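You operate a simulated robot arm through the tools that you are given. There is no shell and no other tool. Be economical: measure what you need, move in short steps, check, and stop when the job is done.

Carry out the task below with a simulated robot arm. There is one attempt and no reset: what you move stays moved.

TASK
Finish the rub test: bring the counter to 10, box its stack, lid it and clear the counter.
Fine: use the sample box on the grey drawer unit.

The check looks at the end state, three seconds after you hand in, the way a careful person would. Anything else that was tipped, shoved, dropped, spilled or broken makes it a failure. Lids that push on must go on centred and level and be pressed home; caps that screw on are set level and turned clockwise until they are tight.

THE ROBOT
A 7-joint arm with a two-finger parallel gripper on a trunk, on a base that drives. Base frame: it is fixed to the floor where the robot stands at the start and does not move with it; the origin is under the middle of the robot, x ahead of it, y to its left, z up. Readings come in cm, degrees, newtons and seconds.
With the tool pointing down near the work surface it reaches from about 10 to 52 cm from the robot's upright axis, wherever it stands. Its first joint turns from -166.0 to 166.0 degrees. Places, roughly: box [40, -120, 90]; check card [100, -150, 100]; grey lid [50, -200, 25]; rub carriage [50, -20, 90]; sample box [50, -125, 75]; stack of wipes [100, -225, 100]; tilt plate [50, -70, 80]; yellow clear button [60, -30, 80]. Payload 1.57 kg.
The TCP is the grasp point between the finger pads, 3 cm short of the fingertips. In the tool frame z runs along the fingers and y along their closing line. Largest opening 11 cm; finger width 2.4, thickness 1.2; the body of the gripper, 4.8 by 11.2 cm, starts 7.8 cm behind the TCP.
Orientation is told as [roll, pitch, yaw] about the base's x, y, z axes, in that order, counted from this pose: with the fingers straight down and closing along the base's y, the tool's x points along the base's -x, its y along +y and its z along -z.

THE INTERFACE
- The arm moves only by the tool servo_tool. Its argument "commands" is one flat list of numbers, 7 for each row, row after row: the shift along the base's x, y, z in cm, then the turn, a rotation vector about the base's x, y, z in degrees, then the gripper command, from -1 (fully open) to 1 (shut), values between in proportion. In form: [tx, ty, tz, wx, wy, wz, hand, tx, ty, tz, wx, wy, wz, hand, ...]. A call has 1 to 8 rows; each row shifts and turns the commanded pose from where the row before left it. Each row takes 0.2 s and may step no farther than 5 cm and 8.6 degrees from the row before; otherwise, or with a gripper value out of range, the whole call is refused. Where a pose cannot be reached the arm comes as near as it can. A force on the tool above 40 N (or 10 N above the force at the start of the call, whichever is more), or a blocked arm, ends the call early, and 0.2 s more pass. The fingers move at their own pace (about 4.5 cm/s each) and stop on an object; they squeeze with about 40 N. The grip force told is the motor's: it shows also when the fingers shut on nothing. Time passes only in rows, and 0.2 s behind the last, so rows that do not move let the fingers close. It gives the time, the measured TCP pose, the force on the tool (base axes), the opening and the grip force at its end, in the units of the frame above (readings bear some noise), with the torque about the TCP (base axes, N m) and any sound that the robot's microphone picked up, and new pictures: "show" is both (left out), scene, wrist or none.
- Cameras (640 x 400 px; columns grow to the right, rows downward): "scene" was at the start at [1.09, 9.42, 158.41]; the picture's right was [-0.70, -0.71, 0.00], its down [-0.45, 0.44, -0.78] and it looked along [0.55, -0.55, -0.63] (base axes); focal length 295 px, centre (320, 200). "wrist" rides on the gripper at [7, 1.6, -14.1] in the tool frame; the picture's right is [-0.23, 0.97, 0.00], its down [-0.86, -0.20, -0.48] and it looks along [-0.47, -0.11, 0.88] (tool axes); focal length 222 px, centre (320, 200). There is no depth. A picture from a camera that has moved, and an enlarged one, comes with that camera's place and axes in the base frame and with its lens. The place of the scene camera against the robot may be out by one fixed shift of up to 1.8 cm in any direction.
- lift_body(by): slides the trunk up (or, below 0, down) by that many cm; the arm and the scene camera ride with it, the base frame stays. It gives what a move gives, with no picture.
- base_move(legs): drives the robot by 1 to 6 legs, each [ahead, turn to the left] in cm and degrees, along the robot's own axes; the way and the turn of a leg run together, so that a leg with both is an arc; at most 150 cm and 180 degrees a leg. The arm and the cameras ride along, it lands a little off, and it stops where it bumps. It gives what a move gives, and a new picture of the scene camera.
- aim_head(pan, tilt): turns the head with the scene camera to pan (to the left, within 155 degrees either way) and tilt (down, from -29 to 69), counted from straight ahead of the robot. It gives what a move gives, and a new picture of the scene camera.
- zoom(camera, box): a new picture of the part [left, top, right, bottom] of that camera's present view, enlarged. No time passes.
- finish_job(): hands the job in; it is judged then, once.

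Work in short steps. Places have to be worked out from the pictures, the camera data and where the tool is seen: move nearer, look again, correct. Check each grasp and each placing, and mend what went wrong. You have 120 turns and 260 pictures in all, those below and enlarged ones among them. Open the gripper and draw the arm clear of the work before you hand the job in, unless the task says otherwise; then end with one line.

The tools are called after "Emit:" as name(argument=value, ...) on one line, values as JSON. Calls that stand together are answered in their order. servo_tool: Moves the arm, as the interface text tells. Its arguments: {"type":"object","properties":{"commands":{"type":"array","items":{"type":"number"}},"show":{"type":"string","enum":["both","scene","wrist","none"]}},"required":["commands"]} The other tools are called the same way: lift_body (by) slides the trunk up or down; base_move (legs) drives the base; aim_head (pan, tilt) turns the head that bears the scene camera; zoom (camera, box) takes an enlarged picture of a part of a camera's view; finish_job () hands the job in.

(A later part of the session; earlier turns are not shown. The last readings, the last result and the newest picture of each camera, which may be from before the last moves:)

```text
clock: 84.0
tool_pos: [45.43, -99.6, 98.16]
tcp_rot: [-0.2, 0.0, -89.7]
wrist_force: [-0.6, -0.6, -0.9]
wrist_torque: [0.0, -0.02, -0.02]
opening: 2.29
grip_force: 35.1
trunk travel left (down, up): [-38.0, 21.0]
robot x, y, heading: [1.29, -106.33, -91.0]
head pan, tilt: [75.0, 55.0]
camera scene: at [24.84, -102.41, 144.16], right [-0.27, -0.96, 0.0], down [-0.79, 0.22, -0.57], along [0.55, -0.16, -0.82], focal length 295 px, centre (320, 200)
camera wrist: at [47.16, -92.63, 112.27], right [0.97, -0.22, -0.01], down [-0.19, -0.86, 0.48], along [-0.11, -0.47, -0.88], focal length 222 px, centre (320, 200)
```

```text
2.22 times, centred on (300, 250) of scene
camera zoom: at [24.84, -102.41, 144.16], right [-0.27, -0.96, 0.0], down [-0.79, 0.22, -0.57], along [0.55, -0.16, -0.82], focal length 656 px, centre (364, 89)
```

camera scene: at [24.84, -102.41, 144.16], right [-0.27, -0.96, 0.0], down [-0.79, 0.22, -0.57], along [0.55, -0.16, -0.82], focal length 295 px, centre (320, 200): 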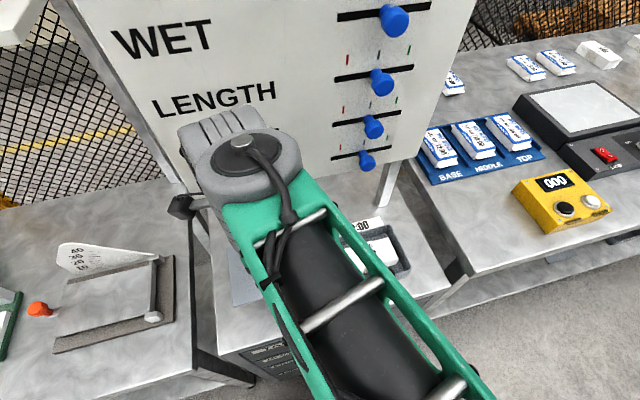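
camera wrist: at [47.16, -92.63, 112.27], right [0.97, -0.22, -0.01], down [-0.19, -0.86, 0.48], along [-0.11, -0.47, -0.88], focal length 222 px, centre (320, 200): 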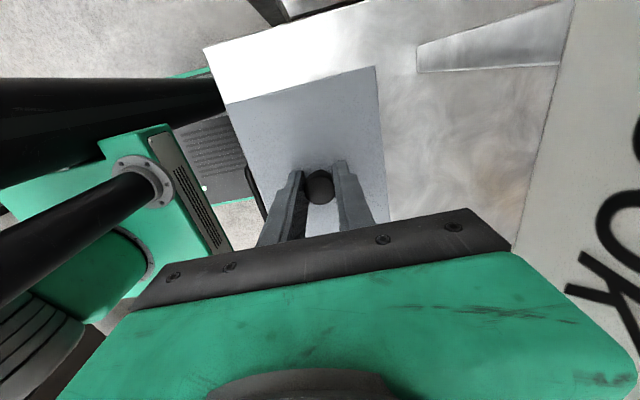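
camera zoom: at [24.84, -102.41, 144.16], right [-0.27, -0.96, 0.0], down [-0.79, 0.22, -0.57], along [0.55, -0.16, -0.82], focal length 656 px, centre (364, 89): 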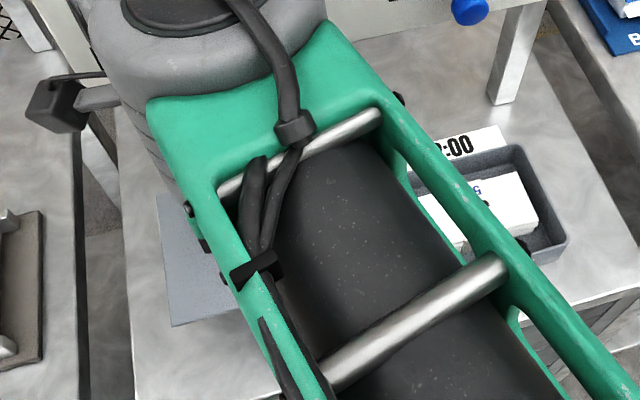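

Lid held level. Move toward the box at x≈44, z≈98.

Emit:
servo_tool(commands=[-1, -4, 0, 0, 0, 0, 1, -0.5, -5, 0, 0, 0, 0, 1, 0, -5, 0, 0, 0, 0, 1, 0, -2.5, 0, 0, 0, 0, 1], show="both")

Emit:
zoom(camera="wrist", box=[180, 30, 460, 205])

Emit:
zoom(camera="scene", box=[240, 120, 480, 320])

```text
refused: row 2 steps farther than a row can; nothing moved
```

```text
2.29 times, centred on (320, 118) of wrist
camera zoom: at [47.16, -92.63, 112.27], right [0.97, -0.22, -0.01], down [-0.19, -0.86, 0.48], along [-0.11, -0.47, -0.88], focal length 508 px, centre (320, 389)
```

zoom: 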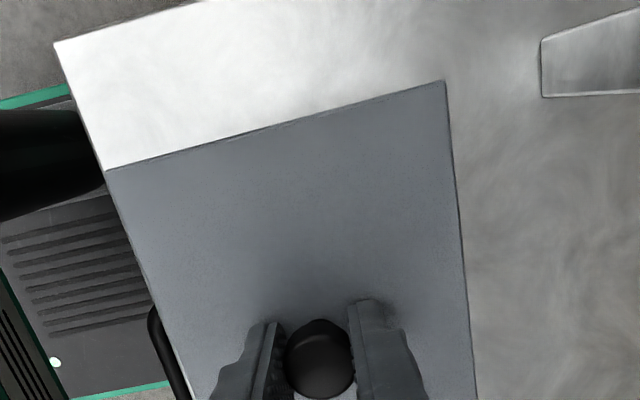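

```text
2.00 times, centred on (360, 220) of scene
camera zoom: at [24.84, -102.41, 144.16], right [-0.27, -0.96, 0.0], down [-0.79, 0.22, -0.57], along [0.55, -0.16, -0.82], focal length 590 px, centre (240, 160)
```

zoom: 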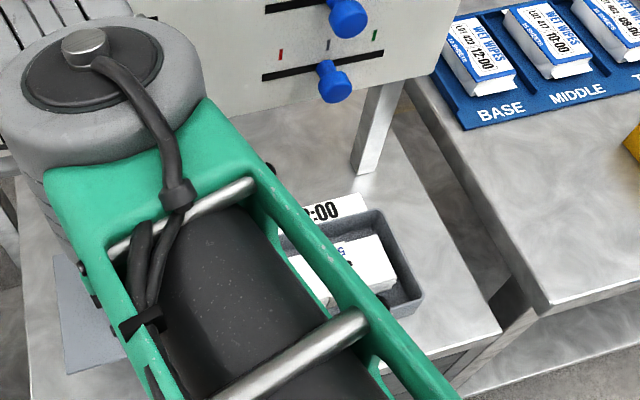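

One step was just too long. Resend with shorter steps.

Emit:
servo_tool(commands=[-1, -4, 0, 0, 0, 0, 1, -0.5, -4, 0, 0, 0, 0, 1, 0, -4, 0, 0, 0, 0, 1, 0, -3, 0, 0, 0, 0, 1], show="both")

Emit:
zoom(camera="wrist", box=[180, 30, 460, 205])

Emit:
zoom(camera="scene", box=[240, 120, 480, 320])

```text
clock: 85.0
tool_pos: [44.04, -114.54, 98.05]
tcp_rot: [-0.3, -0.2, -89.8]
wrist_force: [-0.6, -0.2, -1.6]
wrist_torque: [0.0, 0.0, -0.01]
opening: 2.27
grip_force: 34.7
trunk travel left (down, up): [-38.0, 21.0]
robot x, y, heading: [1.41, -106.1, -90.8]
head pan, tilt: [75.0, 55.0]
camera scene: at [24.85, -102.41, 144.16], right [-0.27, -0.96, 0.0], down [-0.79, 0.22, -0.57], along [0.55, -0.16, -0.82], focal length 295 px, centre (320, 200)
camera wrist: at [45.75, -107.53, 112.19], right [0.97, -0.22, 0.0], down [-0.2, -0.86, 0.48], along [-0.11, -0.47, -0.88], focal length 222 px, centre (320, 200)
```

scene: 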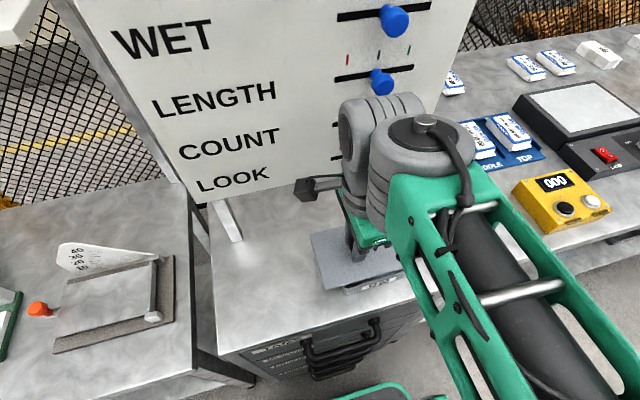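
wrist: 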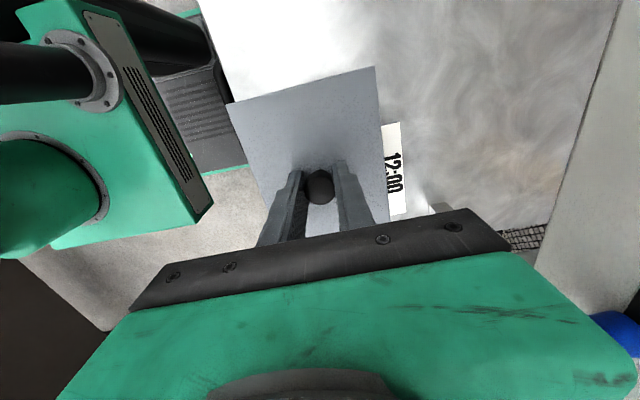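

```text
2.29 times, centred on (320, 118) of wrist
camera zoom: at [45.75, -107.53, 112.19], right [0.97, -0.22, 0.0], down [-0.2, -0.86, 0.48], along [-0.11, -0.47, -0.88], focal length 508 px, centre (320, 389)
```

zoom: 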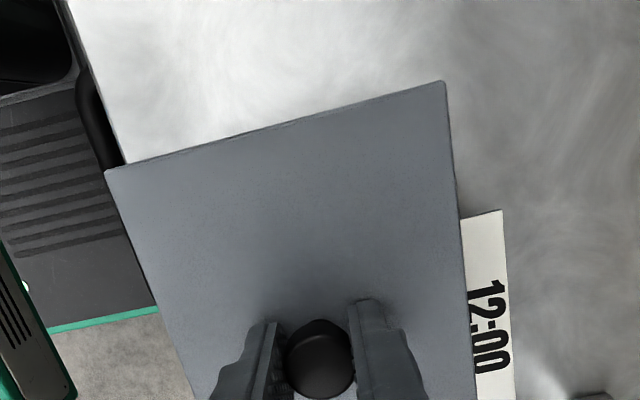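

```text
2.00 times, centred on (360, 220) of scene
camera zoom: at [24.85, -102.41, 144.16], right [-0.27, -0.96, 0.0], down [-0.79, 0.22, -0.57], along [0.55, -0.16, -0.82], focal length 590 px, centre (240, 160)
```

zoom: 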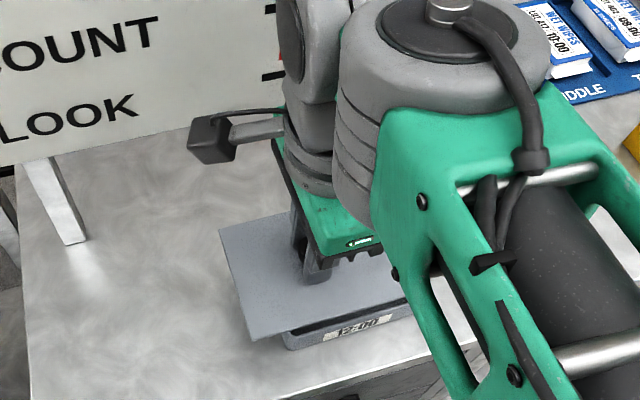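

Now to above the box centre (44.9,-118.65) and down to z≈94.5 (lid ~2.5 cm above rim).

Emit:
servo_tool(commands=[0.4, -2, 0, 0, 0, 0, 1, 0.45, -2.1, 0, 0, 0, 0, 1, 0, 0, -2, 0, 0, 0, 1, 0, 0, -1.5, 0, 0, 0, 1], show="both")

Emit:
zoom(camera="wrist", box=[180, 30, 460, 205])

Emit:
zoom(camera="scene", box=[300, 200, 460, 320])

```text
clock: 86.0
tool_pos: [44.77, -118.45, 94.69]
tcp_rot: [-0.3, 0.0, -89.8]
wrist_force: [-0.3, 0.2, -1.2]
wrist_torque: [0.02, 0.02, 0.02]
opening: 2.26
grip_force: 35.5
trunk travel left (down, up): [-38.0, 21.0]
robot x, y, heading: [1.57, -106.1, -90.9]
head pan, tilt: [75.0, 55.0]
camera scene: at [24.84, -102.41, 144.16], right [-0.27, -0.96, 0.0], down [-0.79, 0.22, -0.57], along [0.55, -0.16, -0.82], focal length 295 px, centre (320, 200)
camera wrist: at [46.51, -111.51, 108.72], right [0.97, -0.22, 0.0], down [-0.19, -0.86, 0.48], along [-0.11, -0.47, -0.88], focal length 222 px, centre (320, 200)
```

scene: 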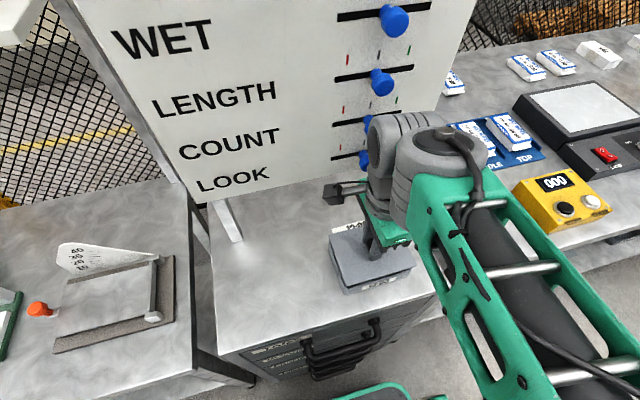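
wrist: 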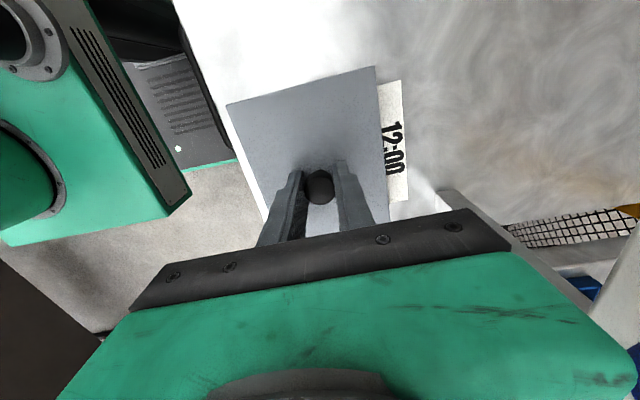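

```text
2.29 times, centred on (320, 118) of wrist
camera zoom: at [46.51, -111.51, 108.72], right [0.97, -0.22, 0.0], down [-0.19, -0.86, 0.48], along [-0.11, -0.47, -0.88], focal length 508 px, centre (320, 389)
```

zoom: 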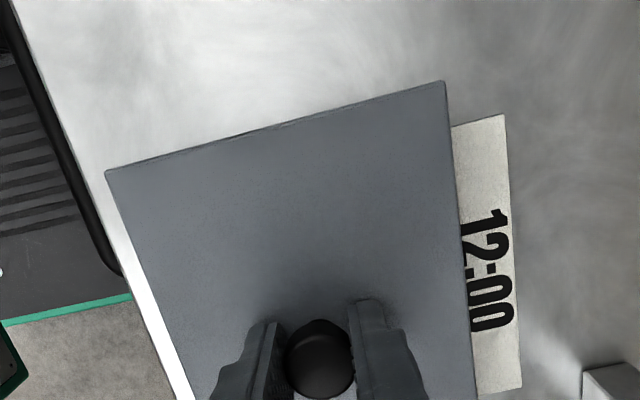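

```text
3.33 times, centred on (380, 260) of scene
camera zoom: at [24.84, -102.41, 144.16], right [-0.27, -0.96, 0.0], down [-0.79, 0.22, -0.57], along [0.55, -0.16, -0.82], focal length 984 px, centre (120, 0)
```

zoom: 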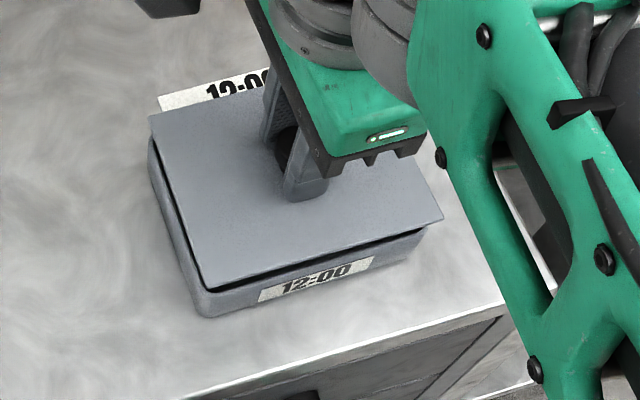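

Nearly aligned. Descend 1.5 cm and compare lid and rim edges more closely.

Emit:
servo_tool(commands=[0.2, 0, -0.8, 0, 0, 0, 1, 0, 0, -0.8, 0, 0, 0, 1], show="wrist")

Emit:
zoom(camera="wrist", box=[180, 30, 460, 205])

Emit:
zoom(camera="scene", box=[320, 215, 420, 305])

```text
clock: 86.6
tool_pos: [45.15, -118.46, 92.87]
tcp_rot: [-0.3, 0.0, -89.8]
wrist_force: [-0.4, 0.1, -0.5]
wrist_torque: [-0.02, 0.03, 0.03]
opening: 2.28
grip_force: 35.0
trunk travel left (down, up): [-38.0, 21.0]
robot x, y, heading: [1.12, -106.2, -91.0]
head pan, tilt: [75.0, 55.0]
camera wrist: at [46.76, -111.48, 107.12], right [0.97, -0.22, 0.0], down [-0.19, -0.86, 0.48], along [-0.11, -0.47, -0.88], focal length 222 px, centre (320, 200)
```

wrist: 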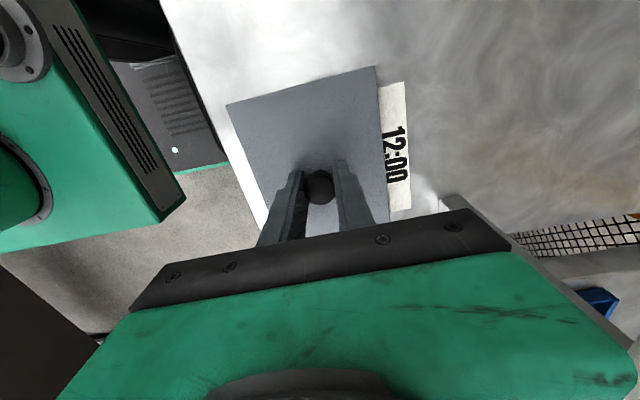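

```text
2.29 times, centred on (320, 118) of wrist
camera zoom: at [46.76, -111.48, 107.12], right [0.97, -0.22, 0.0], down [-0.19, -0.86, 0.48], along [-0.11, -0.47, -0.88], focal length 508 px, centre (320, 389)
```

zoom: 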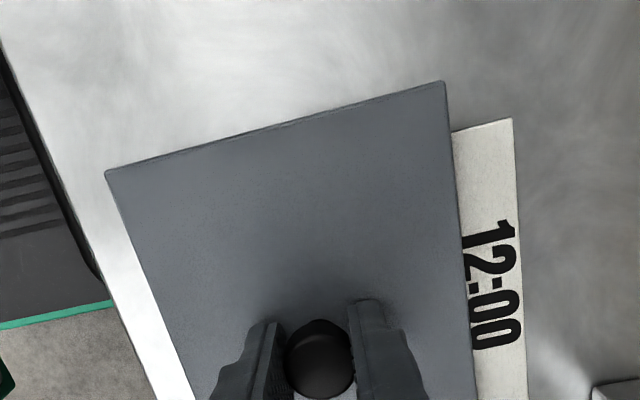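

```text
4.44 times, centred on (370, 260) of scene
camera zoom: at [24.85, -102.41, 144.16], right [-0.27, -0.96, 0.0], down [-0.79, 0.22, -0.57], along [0.55, -0.16, -0.82], focal length 1312 px, centre (98, -67)
```

zoom: 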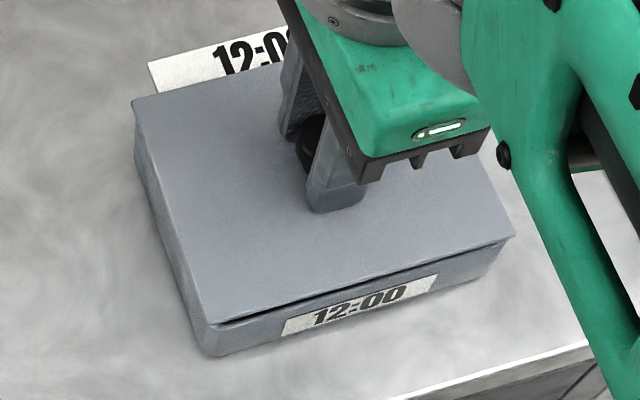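

Looks aligned with the rim. Lower in 0.3 cm steps to touch.

Emit:
servo_tool(commands=[0, 0, -0.4, 0, 0, 0, 1, 0, 0, -0.3, 0, 0, 0, 1], show="wrist")

Emit:
zoom(camera="scene", box=[320, 215, 420, 305])

```text
clock: 87.2
tool_pos: [45.04, -118.52, 92.51]
tcp_rot: [-0.2, -0.1, -89.8]
wrist_force: [-1.2, 1.3, 5.4]
wrist_torque: [-0.08, -0.17, 0.01]
opening: 2.24
grip_force: 35.5
trunk travel left (down, up): [-38.0, 21.0]
robot x, y, heading: [1.34, -105.99, -90.8]
head pan, tilt: [75.0, 55.0]
camera wrist: at [46.72, -111.52, 106.54], right [0.97, -0.22, 0.0], down [-0.2, -0.86, 0.48], along [-0.11, -0.47, -0.88], focal length 222 px, centre (320, 200)
```

wrist: 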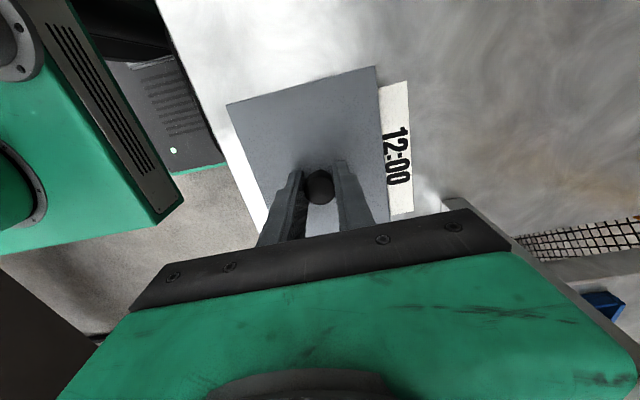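

```text
4.44 times, centred on (370, 260) of scene
camera zoom: at [24.8, -102.39, 144.18], right [-0.27, -0.96, 0.0], down [-0.79, 0.22, -0.57], along [0.55, -0.16, -0.82], focal length 1312 px, centre (98, -67)
```

zoom: 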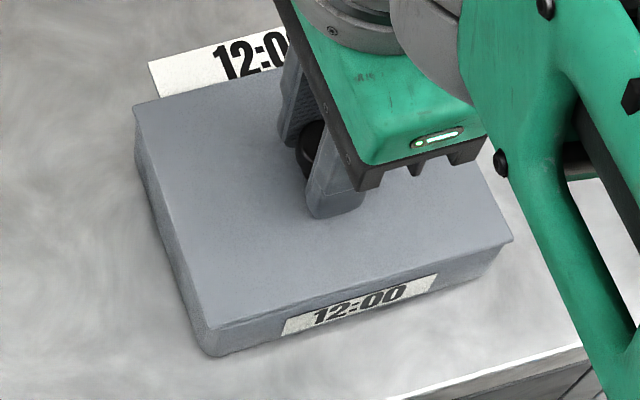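

Contact begun (5 N). Press down gently.

Emit:
servo_tool(commands=[0, 0, -0.3, 0, 0, 0, 1, 0, 0, -0.3, 0, 0, 0, 1], show="wrist")

Emit:
zoom(camera="scene", box=[320, 215, 420, 305])

```text
clock: 87.8
tool_pos: [45.31, -118.63, 92.39]
tcp_rot: [0.6, -0.2, -89.8]
wrist_force: [2.4, -0.8, 13.2]
wrist_torque: [-0.01, 0.62, 0.0]
opening: 2.26
grip_force: 34.9
trunk travel left (down, up): [-38.0, 21.0]
robot x, y, heading: [1.59, -106.53, -90.7]
head pan, tilt: [75.0, 55.0]
stopped in row 2: the force on the tool passed its limit at 42 N (the readings are from after the stop); the commanded pose is now the measured one
camera wrist: at [46.8, -111.58, 106.52], right [0.97, -0.22, 0.01], down [-0.2, -0.85, 0.48], along [-0.1, -0.47, -0.88], focal length 222 px, centre (320, 200)
```

wrist: 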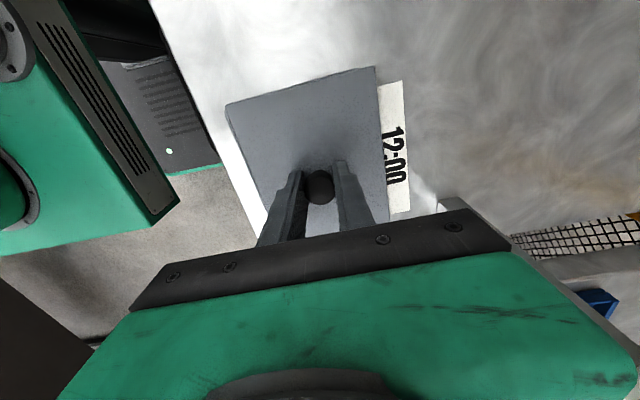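

```text
4.44 times, centred on (370, 260) of scene
camera zoom: at [24.75, -102.38, 144.16], right [-0.27, -0.96, 0.0], down [-0.79, 0.22, -0.57], along [0.55, -0.16, -0.82], focal length 1312 px, centre (98, -67)
```

zoom: 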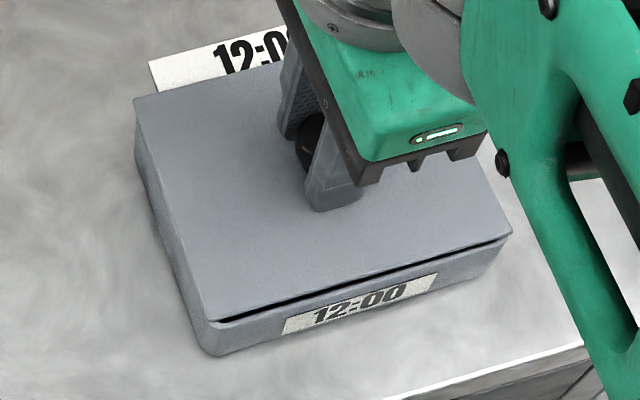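

The press pushed the tool +x and the front edge shows a step, so the lid is slightly too far back. Lift 0.4, recentre to x≈44.85, level.

Emit:
servo_tool(commands=[0, 0, 0.4, 0, 0.6, 0, 1, -0.45, 0.05, 0, 0, 0, 0, 1, 0, 0, 0, 0, 0, 0, 1], show="none")

Emit:
zoom(camera="scene", box=[320, 215, 420, 305])

Emit:
zoom(camera="wrist", box=[200, 40, 440, 190])

```text
clock: 88.6
tool_pos: [44.64, -118.42, 92.52]
tcp_rot: [-0.4, -0.1, -89.8]
wrist_force: [-0.3, 0.2, -0.4]
wrist_torque: [-0.03, 0.0, 0.0]
opening: 2.26
grip_force: 35.3
trunk travel left (down, up): [-38.0, 21.0]
robot x, y, heading: [1.57, -106.32, -91.0]
head pan, tilt: [75.0, 55.0]
```

```text
4.44 times, centred on (370, 260) of scene
camera zoom: at [24.83, -102.4, 144.16], right [-0.27, -0.96, 0.0], down [-0.79, 0.22, -0.57], along [0.55, -0.16, -0.82], focal length 1312 px, centre (98, -67)
```

zoom: 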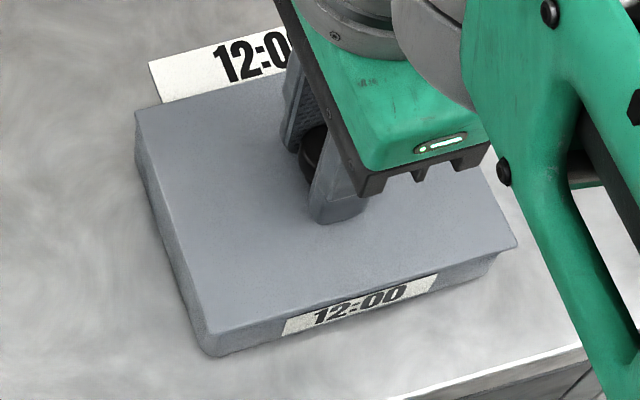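

```text
2.67 times, centred on (320, 115) of wrist
camera zoom: at [46.48, -111.5, 106.6], right [0.97, -0.22, -0.01], down [-0.19, -0.85, 0.48], along [-0.11, -0.47, -0.88], focal length 592 px, centre (320, 427)
```

zoom: 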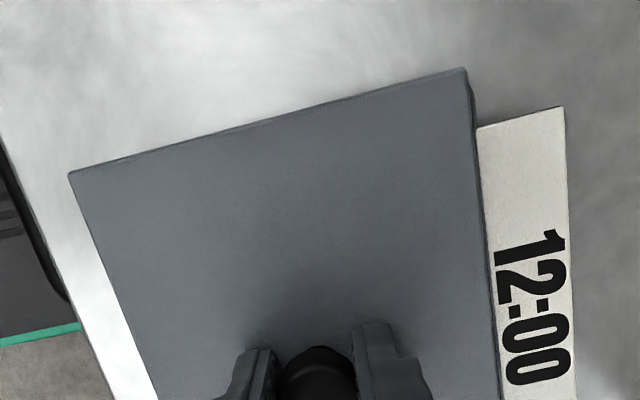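

Small offsets remain: lid ≈0.3 too far -y, ≈0.2 too far -x. Correct and touch down.

Emit:
servo_tool(commands=[0.25, 0.25, 0, 0, 0, 0, 1, 0, 0, -0.25, 0, -0.4, 0, 1, 0, 0, 0, 0, 0, 0, 1], show="none")

Emit:
zoom(camera="scene", box=[320, 215, 420, 305])

Emit:
zoom(camera="wrist", box=[200, 40, 440, 190])

```text
clock: 89.4
tool_pos: [44.95, -118.2, 92.35]
tcp_rot: [0.2, -0.1, -89.9]
wrist_force: [1.3, 0.9, 4.3]
wrist_torque: [0.08, 0.14, 0.04]
opening: 2.28
grip_force: 35.2
trunk travel left (down, up): [-38.0, 21.0]
robot x, y, heading: [1.85, -106.45, -91.0]
head pan, tilt: [75.0, 55.0]
```

```text
4.44 times, centred on (370, 260) of scene
camera zoom: at [24.81, -102.38, 144.18], right [-0.27, -0.96, 0.0], down [-0.79, 0.22, -0.57], along [0.55, -0.16, -0.82], focal length 1312 px, centre (98, -67)
```

zoom: 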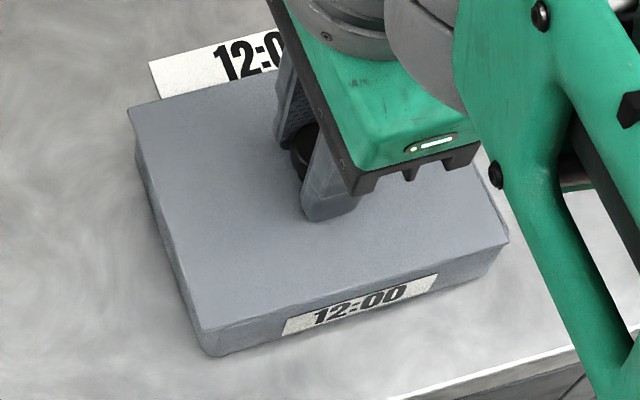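

```text
2.67 times, centred on (320, 115) of wrist
camera zoom: at [46.58, -111.25, 106.52], right [0.97, -0.22, 0.0], down [-0.2, -0.85, 0.48], along [-0.11, -0.47, -0.88], focal length 592 px, centre (320, 427)
```

zoom: 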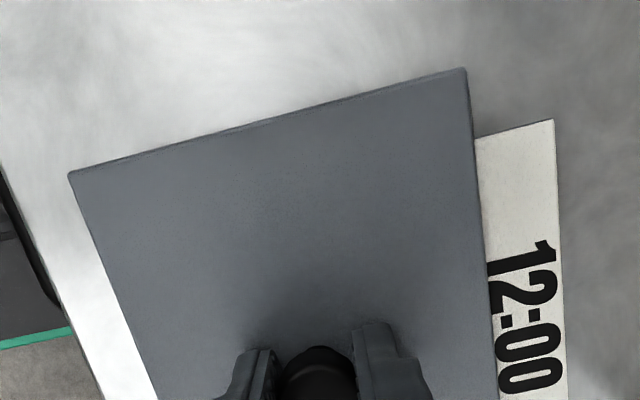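

Aligned on all sides with light contact. Press down.

Emit:
servo_tool(commands=[-0.05, 0, -0.25, 0, 0, 0, 1, -0.05, 0, -0.25, 0, 0, 0, 1], show="none")

Emit:
zoom(camera="scene", box=[320, 215, 420, 305])

```text
clock: 90.0
tool_pos: [44.99, -118.19, 92.34]
tcp_rot: [0.7, -0.2, -89.7]
wrist_force: [-0.1, 3.0, 40.2]
wrist_torque: [0.49, 0.53, 0.09]
opening: 2.24
grip_force: 35.2
trunk travel left (down, up): [-38.0, 21.0]
robot x, y, heading: [1.66, -105.98, -90.9]
head pan, tilt: [75.0, 55.0]
```

```text
4.44 times, centred on (370, 260) of scene
camera zoom: at [24.61, -102.3, 144.27], right [-0.27, -0.96, 0.0], down [-0.79, 0.22, -0.57], along [0.55, -0.16, -0.82], focal length 1312 px, centre (98, -67)
```

zoom: 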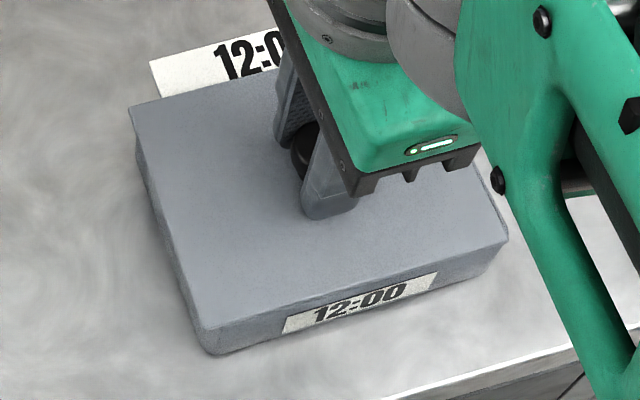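

Firm 40 N with no gap and no tilt; it appears seated. Relieve the load, release the knob, and lift to inspect.

Emit:
servo_tool(commands=[0.1, 0, 0.45, 0, 0, 0, 1, 0, 0, 0, 0, 0, 0, 0.2, 0, 0, 0, 0, 0, 0, 0, 0, 0, 3, 0, 0, 0, 0, -1, 0, 4, 0, 0, 0, 0, -3, 0, 4, 0, 0, 0, 0, -4, -1, 2, 0, 0, 0, 0, -4, 0, 0, 0, 0, 0, 0], show="both")

Emit:
zoom(camera="scene", box=[300, 205, 440, 305])

Emit:
zoom(camera="wrist", box=[320, 20, 500, 180])

```text
clock: 91.8
tool_pos: [32.99, -119.47, 105.27]
tcp_rot: [0.0, -0.2, -89.8]
wrist_force: [-0.1, 0.0, -0.5]
wrist_torque: [0.02, 0.01, -0.02]
opening: 5.49
grip_force: 0.0
trunk travel left (down, up): [-38.0, 21.0]
robot x, y, heading: [1.35, -106.21, -90.7]
head pan, tilt: [75.0, 55.0]
camera scene: at [24.82, -102.4, 144.17], right [-0.27, -0.96, 0.0], down [-0.79, 0.22, -0.57], along [0.55, -0.16, -0.82], focal length 295 px, centre (320, 200)
camera wrist: at [34.79, -112.37, 119.36], right [0.97, -0.22, 0.0], down [-0.2, -0.85, 0.48], along [-0.11, -0.47, -0.88], focal length 222 px, centre (320, 200)
```

scene: 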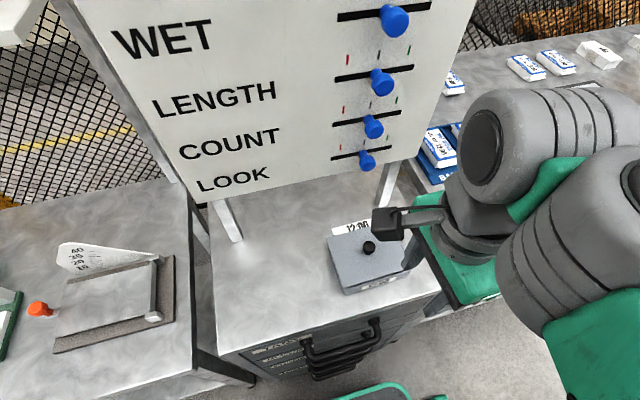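
wrist: 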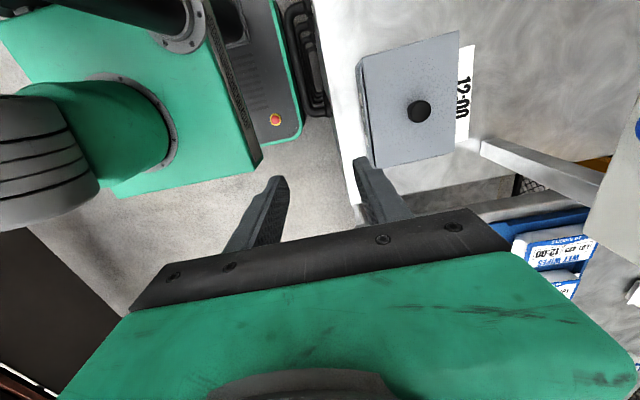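

```text
4.00 times, centred on (370, 255) of scene
camera zoom: at [24.82, -102.4, 144.17], right [-0.27, -0.96, 0.0], down [-0.79, 0.22, -0.57], along [0.55, -0.16, -0.82], focal length 1180 px, centre (120, -20)
```

zoom: 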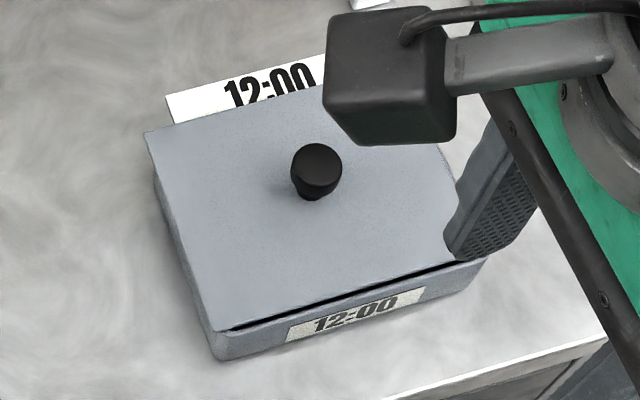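

```text
2.50 times, centred on (410, 100) of wrist
camera zoom: at [34.79, -112.37, 119.36], right [0.97, -0.22, 0.0], down [-0.2, -0.85, 0.48], along [-0.11, -0.47, -0.88], focal length 555 px, centre (95, 450)
```

zoom: 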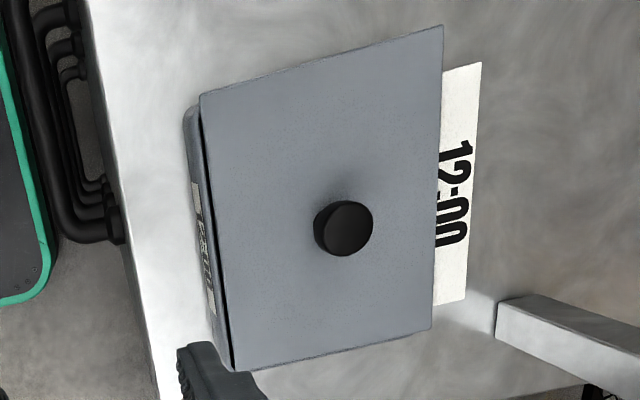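

After release the front edge shows a step: lid sits ~0.5 cm too far back, so not seated. I'll regrip the knob (≈45.3,-118.35) and realign finely.

Emit:
servo_tool(commands=[4, 0.4, 0, 0, 0, 0, 0, 4, 0.4, -1, 0, 0, 0, 0, 3, 0.3, -3, 0, 0, 0, 0, 1.3, 0, -3, 0, 0, 0, 0, 0, 0, -3, 0, 0, 0, 0], show="wrist")

Emit:
zoom(camera="wrist", box=[200, 60, 440, 210])

```text
clock: 93.0
tool_pos: [45.33, -118.09, 95.19]
tcp_rot: [0.1, -0.1, -89.8]
wrist_force: [-0.3, 0.6, 0.3]
wrist_torque: [0.01, -0.02, 0.03]
opening: 5.5
grip_force: 0.1
trunk travel left (down, up): [-38.0, 21.0]
robot x, y, heading: [1.7, -106.19, -90.7]
head pan, tilt: [75.0, 55.0]
camera wrist: at [47.02, -111.17, 109.41], right [0.97, -0.22, 0.0], down [-0.2, -0.85, 0.48], along [-0.11, -0.47, -0.88], focal length 222 px, centre (320, 200)
```

wrist: 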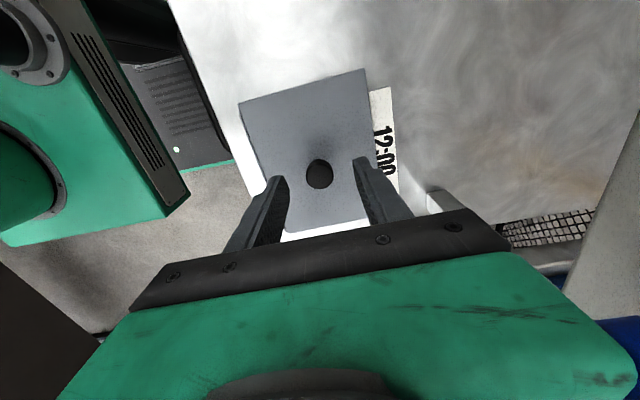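

```text
2.67 times, centred on (320, 135) of wrist
camera zoom: at [47.02, -111.17, 109.41], right [0.97, -0.22, 0.0], down [-0.2, -0.85, 0.48], along [-0.11, -0.47, -0.88], focal length 592 px, centre (320, 373)
```

zoom: 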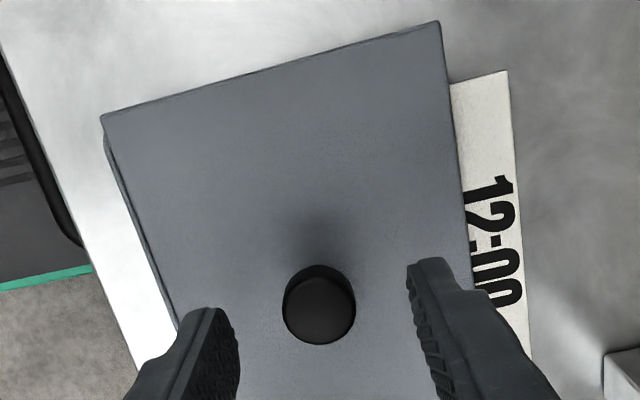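

Box front rim peeks out ~0.25 cm ahead of the lid. Lower, grip the knob.

Emit:
servo_tool(commands=[0, -0.35, -1.5, 0, 0, 0, 0, 0, 0, -1.2, 0, 0, 0, 0, 0, 0, 0, 0, 0, 0, 0.6, 0, 0, 0, 0, 0, 0, 1, 0, 0, 0, 0, 0, 0, 1, 0, 0, 0, 0, 0, 0, 1], show="none")

```text
clock: 94.4
tool_pos: [45.51, -118.56, 92.59]
tcp_rot: [0.0, 0.0, -89.8]
wrist_force: [0.1, -0.1, -0.1]
wrist_torque: [-0.02, 0.02, -0.01]
opening: 2.27
grip_force: 31.4
trunk travel left (down, up): [-38.0, 21.0]
robot x, y, heading: [1.32, -106.72, -90.8]
head pan, tilt: [75.0, 55.0]
```

Gripped again. Lift 0.3, shift x to ≈45.05 and rest it lightly; then I'll slide in small steps feeling for the drop.

Emit:
servo_tool(commands=[0, 0, 0.3, 0, 0, 0, 1, -0.45, 0, 0, 0, 0, 0, 1, 0, 0, -0.4, 0, 0, 0, 1, 0, 0, 0, 0, 0, 0, 1], show="none")

Emit:
zoom(camera="scene", box=[320, 215, 420, 305])

Emit:
zoom(camera="wrist", box=[200, 60, 440, 210])

```text
clock: 95.4
tool_pos: [44.91, -118.52, 92.61]
tcp_rot: [0.2, -0.1, -89.8]
wrist_force: [-0.4, 0.4, 6.9]
wrist_torque: [0.13, 0.05, -0.02]
opening: 2.23
grip_force: 35.0
trunk travel left (down, up): [-38.0, 21.0]
robot x, y, heading: [1.53, -106.06, -90.8]
head pan, tilt: [75.0, 55.0]
```

```text
4.44 times, centred on (370, 260) of scene
camera zoom: at [24.8, -102.39, 144.18], right [-0.27, -0.96, 0.0], down [-0.79, 0.22, -0.57], along [0.55, -0.16, -0.82], focal length 1312 px, centre (98, -67)
```

zoom: 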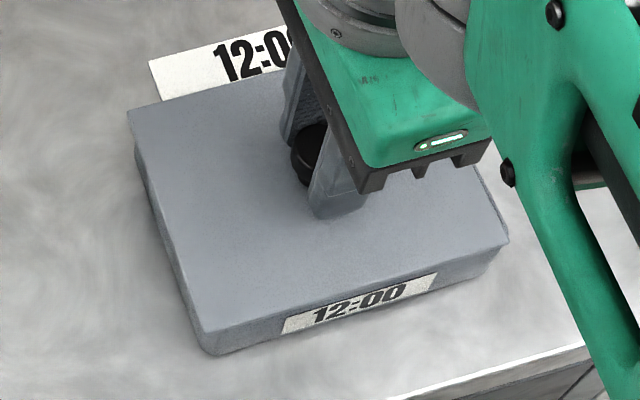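

```text
2.67 times, centred on (320, 135) of wrist
camera zoom: at [46.5, -111.53, 106.73], right [0.97, -0.22, 0.0], down [-0.2, -0.85, 0.48], along [-0.1, -0.47, -0.88], focal length 592 px, centre (320, 373)
```

zoom: 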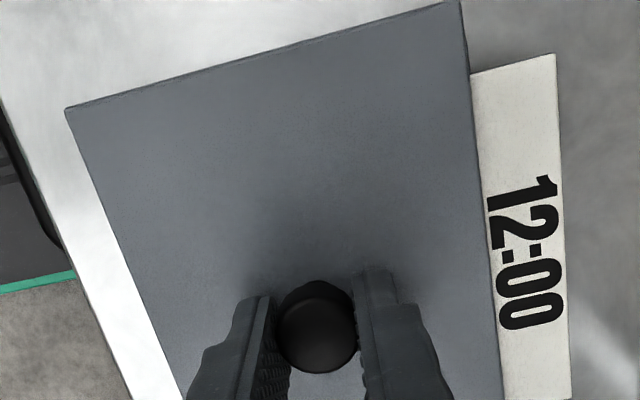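

Contact light at present. Probe: press a bit and slide -x 0.1, ±y, watching for a drop in z.

Emit:
servo_tool(commands=[-0.1, 0, -0.1, 0, 0, 0, 1, -0.1, 0, 0, 0, 0, 0, 1], show="none")

Emit:
servo_tool(commands=[0, -0.1, 0, 0, 0, 0, 1, 0, -0.1, 0, 0, 0, 0, 1], show="none")

Emit:
servo_tool(commands=[0.1, 0, 0, 0, 0, 0, 1, 0.1, 0, 0, 0, 0, 0, 1], show="none")

```text
clock: 96.0
tool_pos: [44.76, -118.58, 92.6]
tcp_rot: [0.4, -0.2, -89.8]
wrist_force: [6.7, 1.4, 20.8]
wrist_torque: [0.36, 0.01, -0.01]
opening: 2.23
grip_force: 35.4
trunk travel left (down, up): [-38.0, 21.0]
robot x, y, heading: [1.36, -106.42, -90.9]
head pan, tilt: [75.0, 55.0]
```

```text
clock: 96.6
tool_pos: [44.69, -118.62, 92.55]
tcp_rot: [0.1, -0.2, -89.7]
wrist_force: [8.3, 6.3, 26.0]
wrist_torque: [0.18, -0.09, -0.03]
opening: 2.26
grip_force: 34.8
trunk travel left (down, up): [-38.0, 21.0]
robot x, y, heading: [1.22, -106.02, -90.8]
head pan, tilt: [75.0, 55.0]
```

```text
clock: 97.2
tool_pos: [44.72, -118.72, 92.42]
tcp_rot: [0.0, -0.2, -89.8]
wrist_force: [0.1, 7.5, 24.7]
wrist_torque: [0.13, 0.05, 0.0]
opening: 2.26
grip_force: 34.9
trunk travel left (down, up): [-38.0, 21.0]
robot x, y, heading: [1.66, -106.25, -90.6]
head pan, tilt: [75.0, 55.0]
```

z is falling (92.60→92.42) as it moves -y: it's finding its seat. Continue slightly with a bit more press.

Emit:
servo_tool(commands=[0, -0.1, -0.05, 0, 0, 0, 1, 0, -0.05, -0.05, 0, 0, 0, 1], show="none")

Emit:
servo_tool(commands=[0, 0, -0.1, 0, 0, 0, 1, 0, 0, 0, 0, 0, 0, 1], show="wrist")

Emit:
zoom(camera="scene", box=[320, 215, 420, 305])

```text
clock: 97.8
tool_pos: [44.8, -118.87, 92.37]
tcp_rot: [0.1, -0.2, -89.8]
wrist_force: [-4.0, 9.7, 26.7]
wrist_torque: [0.26, 0.19, 0.05]
opening: 2.25
grip_force: 35.0
trunk travel left (down, up): [-38.0, 21.0]
robot x, y, heading: [1.38, -106.03, -90.8]
head pan, tilt: [75.0, 55.0]
```

```text
clock: 98.4
tool_pos: [44.65, -118.78, 92.41]
tcp_rot: [0.3, -0.2, -89.9]
wrist_force: [-3.8, 8.4, 32.3]
wrist_torque: [0.32, 0.27, 0.01]
opening: 2.25
grip_force: 35.4
trunk travel left (down, up): [-38.0, 21.0]
robot x, y, heading: [1.64, -105.92, -90.9]
head pan, tilt: [75.0, 55.0]
camera wrist: at [46.36, -111.81, 106.49], right [0.97, -0.22, 0.01], down [-0.2, -0.85, 0.48], along [-0.1, -0.47, -0.88], focal length 222 px, centre (320, 200)
```

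wrist: 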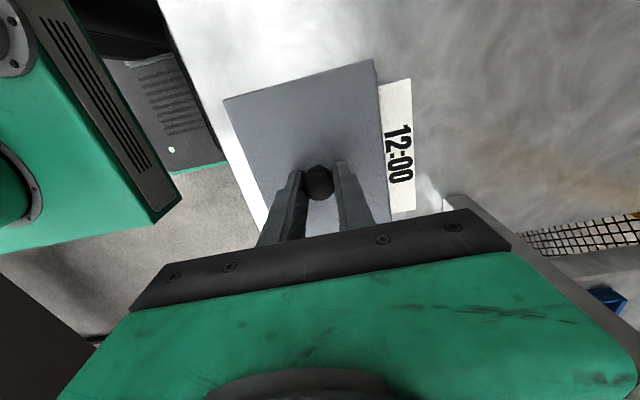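

```text
4.44 times, centred on (370, 260) of scene
camera zoom: at [24.59, -102.26, 144.22], right [-0.27, -0.96, 0.0], down [-0.79, 0.22, -0.58], along [0.55, -0.16, -0.82], focal length 1312 px, centre (98, -67)
```

zoom: 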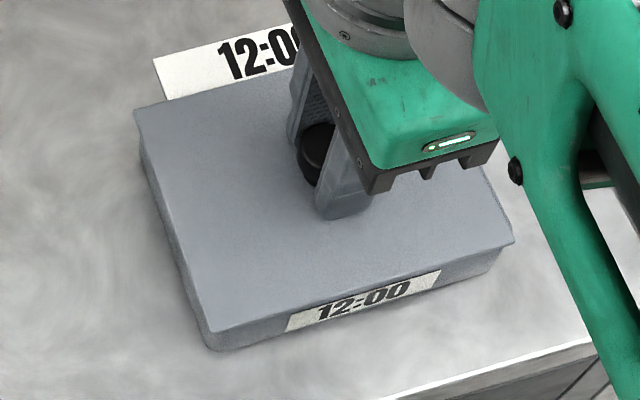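

Relieve the load gently, release and lift straight up to inspect.

Emit:
servo_tool(commands=[0, 0.08, 0.15, 0, 0, 0, 1, 0, 0, 0.1, 0, 0, 0, 1, 0, 0, 0, 0, 0, 0, 0.5, 0, 0, 0, 0, 0, 0, 0.2, 0, 0, 0, 0, 0, 0, 0, 0, 0, 3, 0, 0, 0, 0, -0.5, 0, 4, 0, 0, 0, 0, -2, 0, 4, 0, 0, 0, 0], show="none")

Emit:
servo_tool(commands=[-4, 0, 0, 0, 0, 0, 0, -4, -1, 0, 0, 0, 0, 0, -3, -1, 0, 0, 0, 0, 0], show="wrist")

Emit:
zoom(camera="scene", box=[320, 215, 420, 305])

Emit:
zoom(camera="wrist", box=[320, 20, 500, 180])

```text
clock: 100.2
tool_pos: [42.43, -118.76, 103.2]
tcp_rot: [0.0, -0.2, -89.9]
wrist_force: [0.8, -1.0, -0.3]
wrist_torque: [0.0, 0.03, -0.02]
opening: 5.51
grip_force: 0.2
trunk travel left (down, up): [-38.0, 21.0]
robot x, y, heading: [1.17, -106.79, -90.8]
head pan, tilt: [75.0, 55.0]
```

```text
clock: 101.0
tool_pos: [31.19, -120.56, 103.3]
tcp_rot: [0.0, 0.0, -89.9]
wrist_force: [-0.5, -0.7, 0.1]
wrist_torque: [0.02, -0.01, -0.02]
opening: 5.49
grip_force: 0.0
trunk travel left (down, up): [-38.0, 21.0]
robot x, y, heading: [1.29, -105.79, -90.8]
head pan, tilt: [75.0, 55.0]
camera wrist: at [32.9, -113.61, 117.5], right [0.97, -0.22, 0.0], down [-0.2, -0.85, 0.48], along [-0.11, -0.47, -0.88], focal length 222 px, centre (320, 200)
```

wrist: 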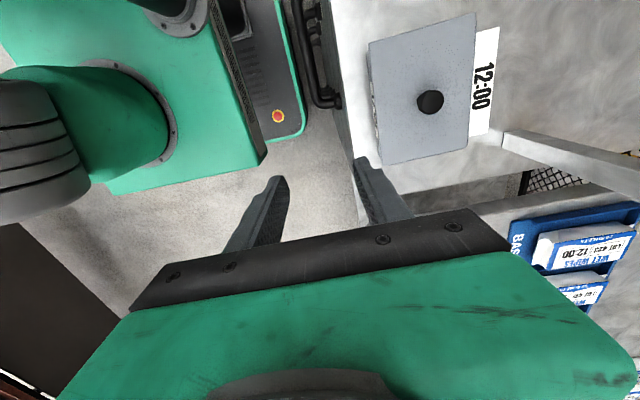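

```text
4.44 times, centred on (370, 260) of scene
camera zoom: at [24.82, -102.4, 144.17], right [-0.27, -0.96, 0.0], down [-0.79, 0.22, -0.57], along [0.55, -0.16, -0.82], focal length 1312 px, centre (98, -67)
```

zoom: 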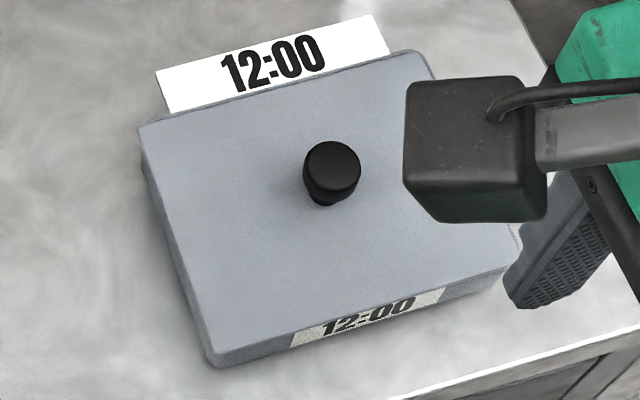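

```text
2.50 times, centred on (410, 100) of wrist
camera zoom: at [32.9, -113.61, 117.5], right [0.97, -0.22, 0.0], down [-0.2, -0.85, 0.48], along [-0.11, -0.47, -0.88], focal length 555 px, centre (95, 450)
```

zoom: 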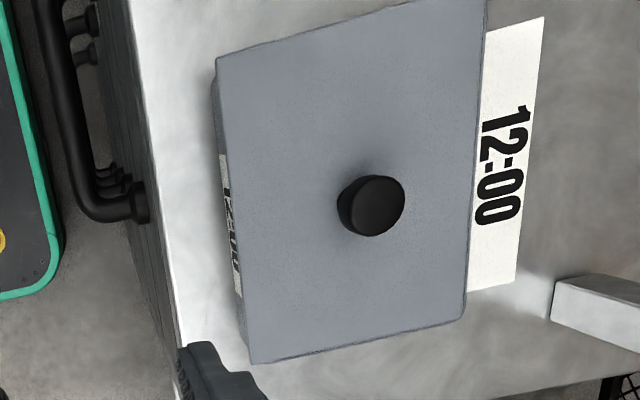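

The lid looks flush but I want a closer look at all edges.

Emit:
zoom(camera="wrist", box=[360, 10, 440, 60])

Emit:
zoom(camera="wrist", box=[420, 100, 500, 170])

Emit:
zoom(camera="wrist", box=[360, 110, 420, 170])

Emit:
zoom(camera="wrist", box=[430, 10, 510, 60])

```text
8.00 times, centred on (400, 35) of wrist
camera zoom: at [32.9, -113.61, 117.5], right [0.97, -0.22, 0.0], down [-0.2, -0.85, 0.48], along [-0.11, -0.47, -0.88], focal length 1777 px, centre (-320, 1520)
```

zoom: 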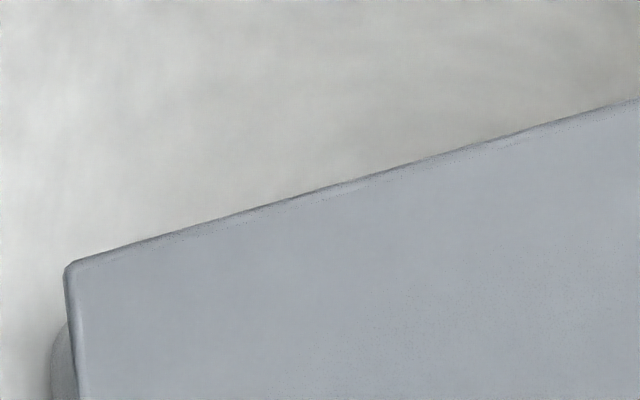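

```text
5.71 times, centred on (460, 135) of wrist
camera zoom: at [32.9, -113.61, 117.5], right [0.97, -0.22, 0.0], down [-0.2, -0.85, 0.48], along [-0.11, -0.47, -0.88], focal length 1269 px, centre (-480, 571)
```

zoom: 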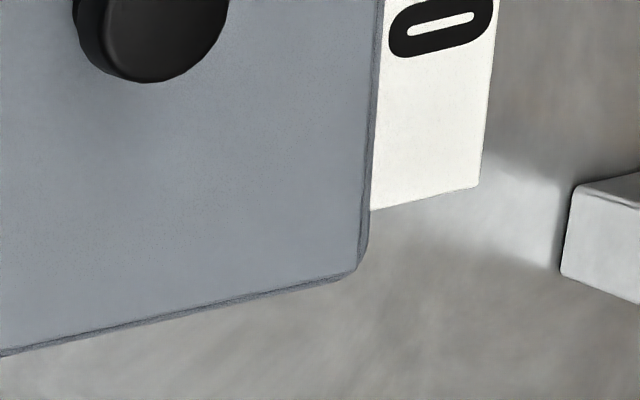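

```text
6.67 times, centred on (390, 140) of wrist
camera zoom: at [32.9, -113.61, 117.5], right [0.97, -0.22, 0.0], down [-0.2, -0.85, 0.48], along [-0.11, -0.47, -0.88], focal length 1481 px, centre (-147, 600)
```

zoom: 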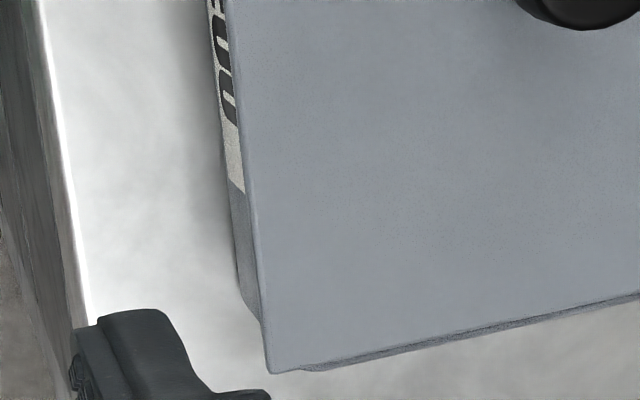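

```text
8.00 times, centred on (470, 35) of wrist
camera zoom: at [32.9, -113.61, 117.5], right [0.97, -0.22, 0.0], down [-0.2, -0.85, 0.48], along [-0.11, -0.47, -0.88], focal length 1777 px, centre (-880, 1520)
```

zoom: 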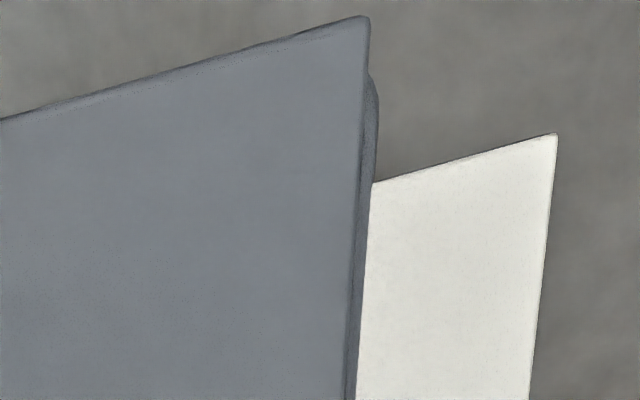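

Box rim peeks out ~0.45 cm behind and on the far side, so the lid must go about +0.4 x, -0.4 y. I go back over the knob to regrip.

Emit:
servo_tool(commands=[4, 0.7, 0, 0, 0, 0, 0, 4, 0.7, -1, 0, 0, 0, 0, 3.5, 0.4, -3, 0, 0, 0, 0, 1.5, 0, -3, 0, 0, 0, 0], show="wrist")

Emit:
zoom(camera="wrist", box=[200, 60, 440, 210])

```text
clock: 102.0
tool_pos: [44.44, -119.0, 96.32]
tcp_rot: [0.0, -0.1, -89.8]
wrist_force: [-0.9, 0.6, -0.3]
wrist_torque: [-0.03, 0.03, -0.02]
opening: 5.5
grip_force: 0.2
trunk travel left (down, up): [-38.0, 21.0]
robot x, y, heading: [1.17, -106.09, -90.5]
head pan, tilt: [75.0, 55.0]
camera wrist: at [46.08, -112.1, 110.35], right [0.97, -0.22, 0.0], down [-0.2, -0.85, 0.48], along [-0.11, -0.47, -0.88], focal length 222 px, centre (320, 200)
```

wrist: 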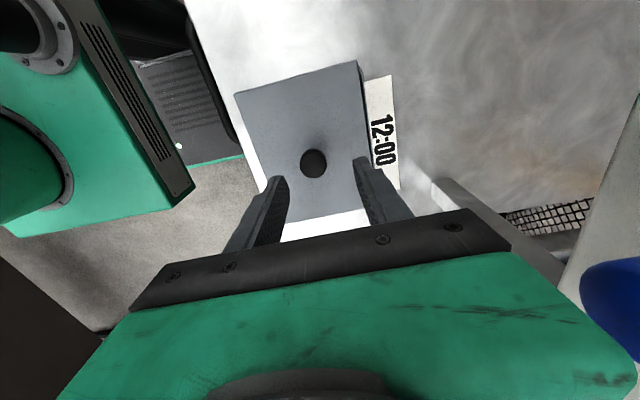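

```text
2.67 times, centred on (320, 135) of wrist
camera zoom: at [46.08, -112.1, 110.35], right [0.97, -0.22, 0.0], down [-0.2, -0.85, 0.48], along [-0.11, -0.47, -0.88], focal length 592 px, centre (320, 373)
```

zoom: 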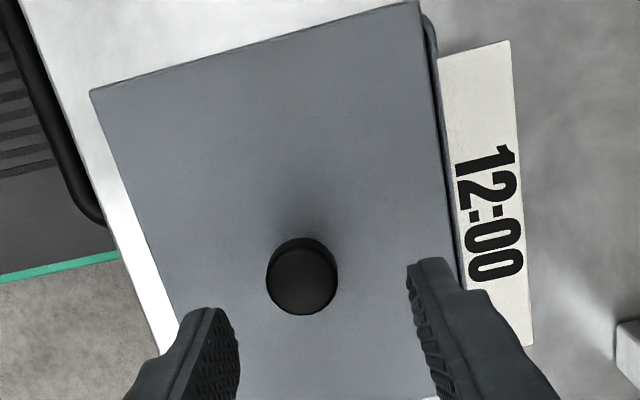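

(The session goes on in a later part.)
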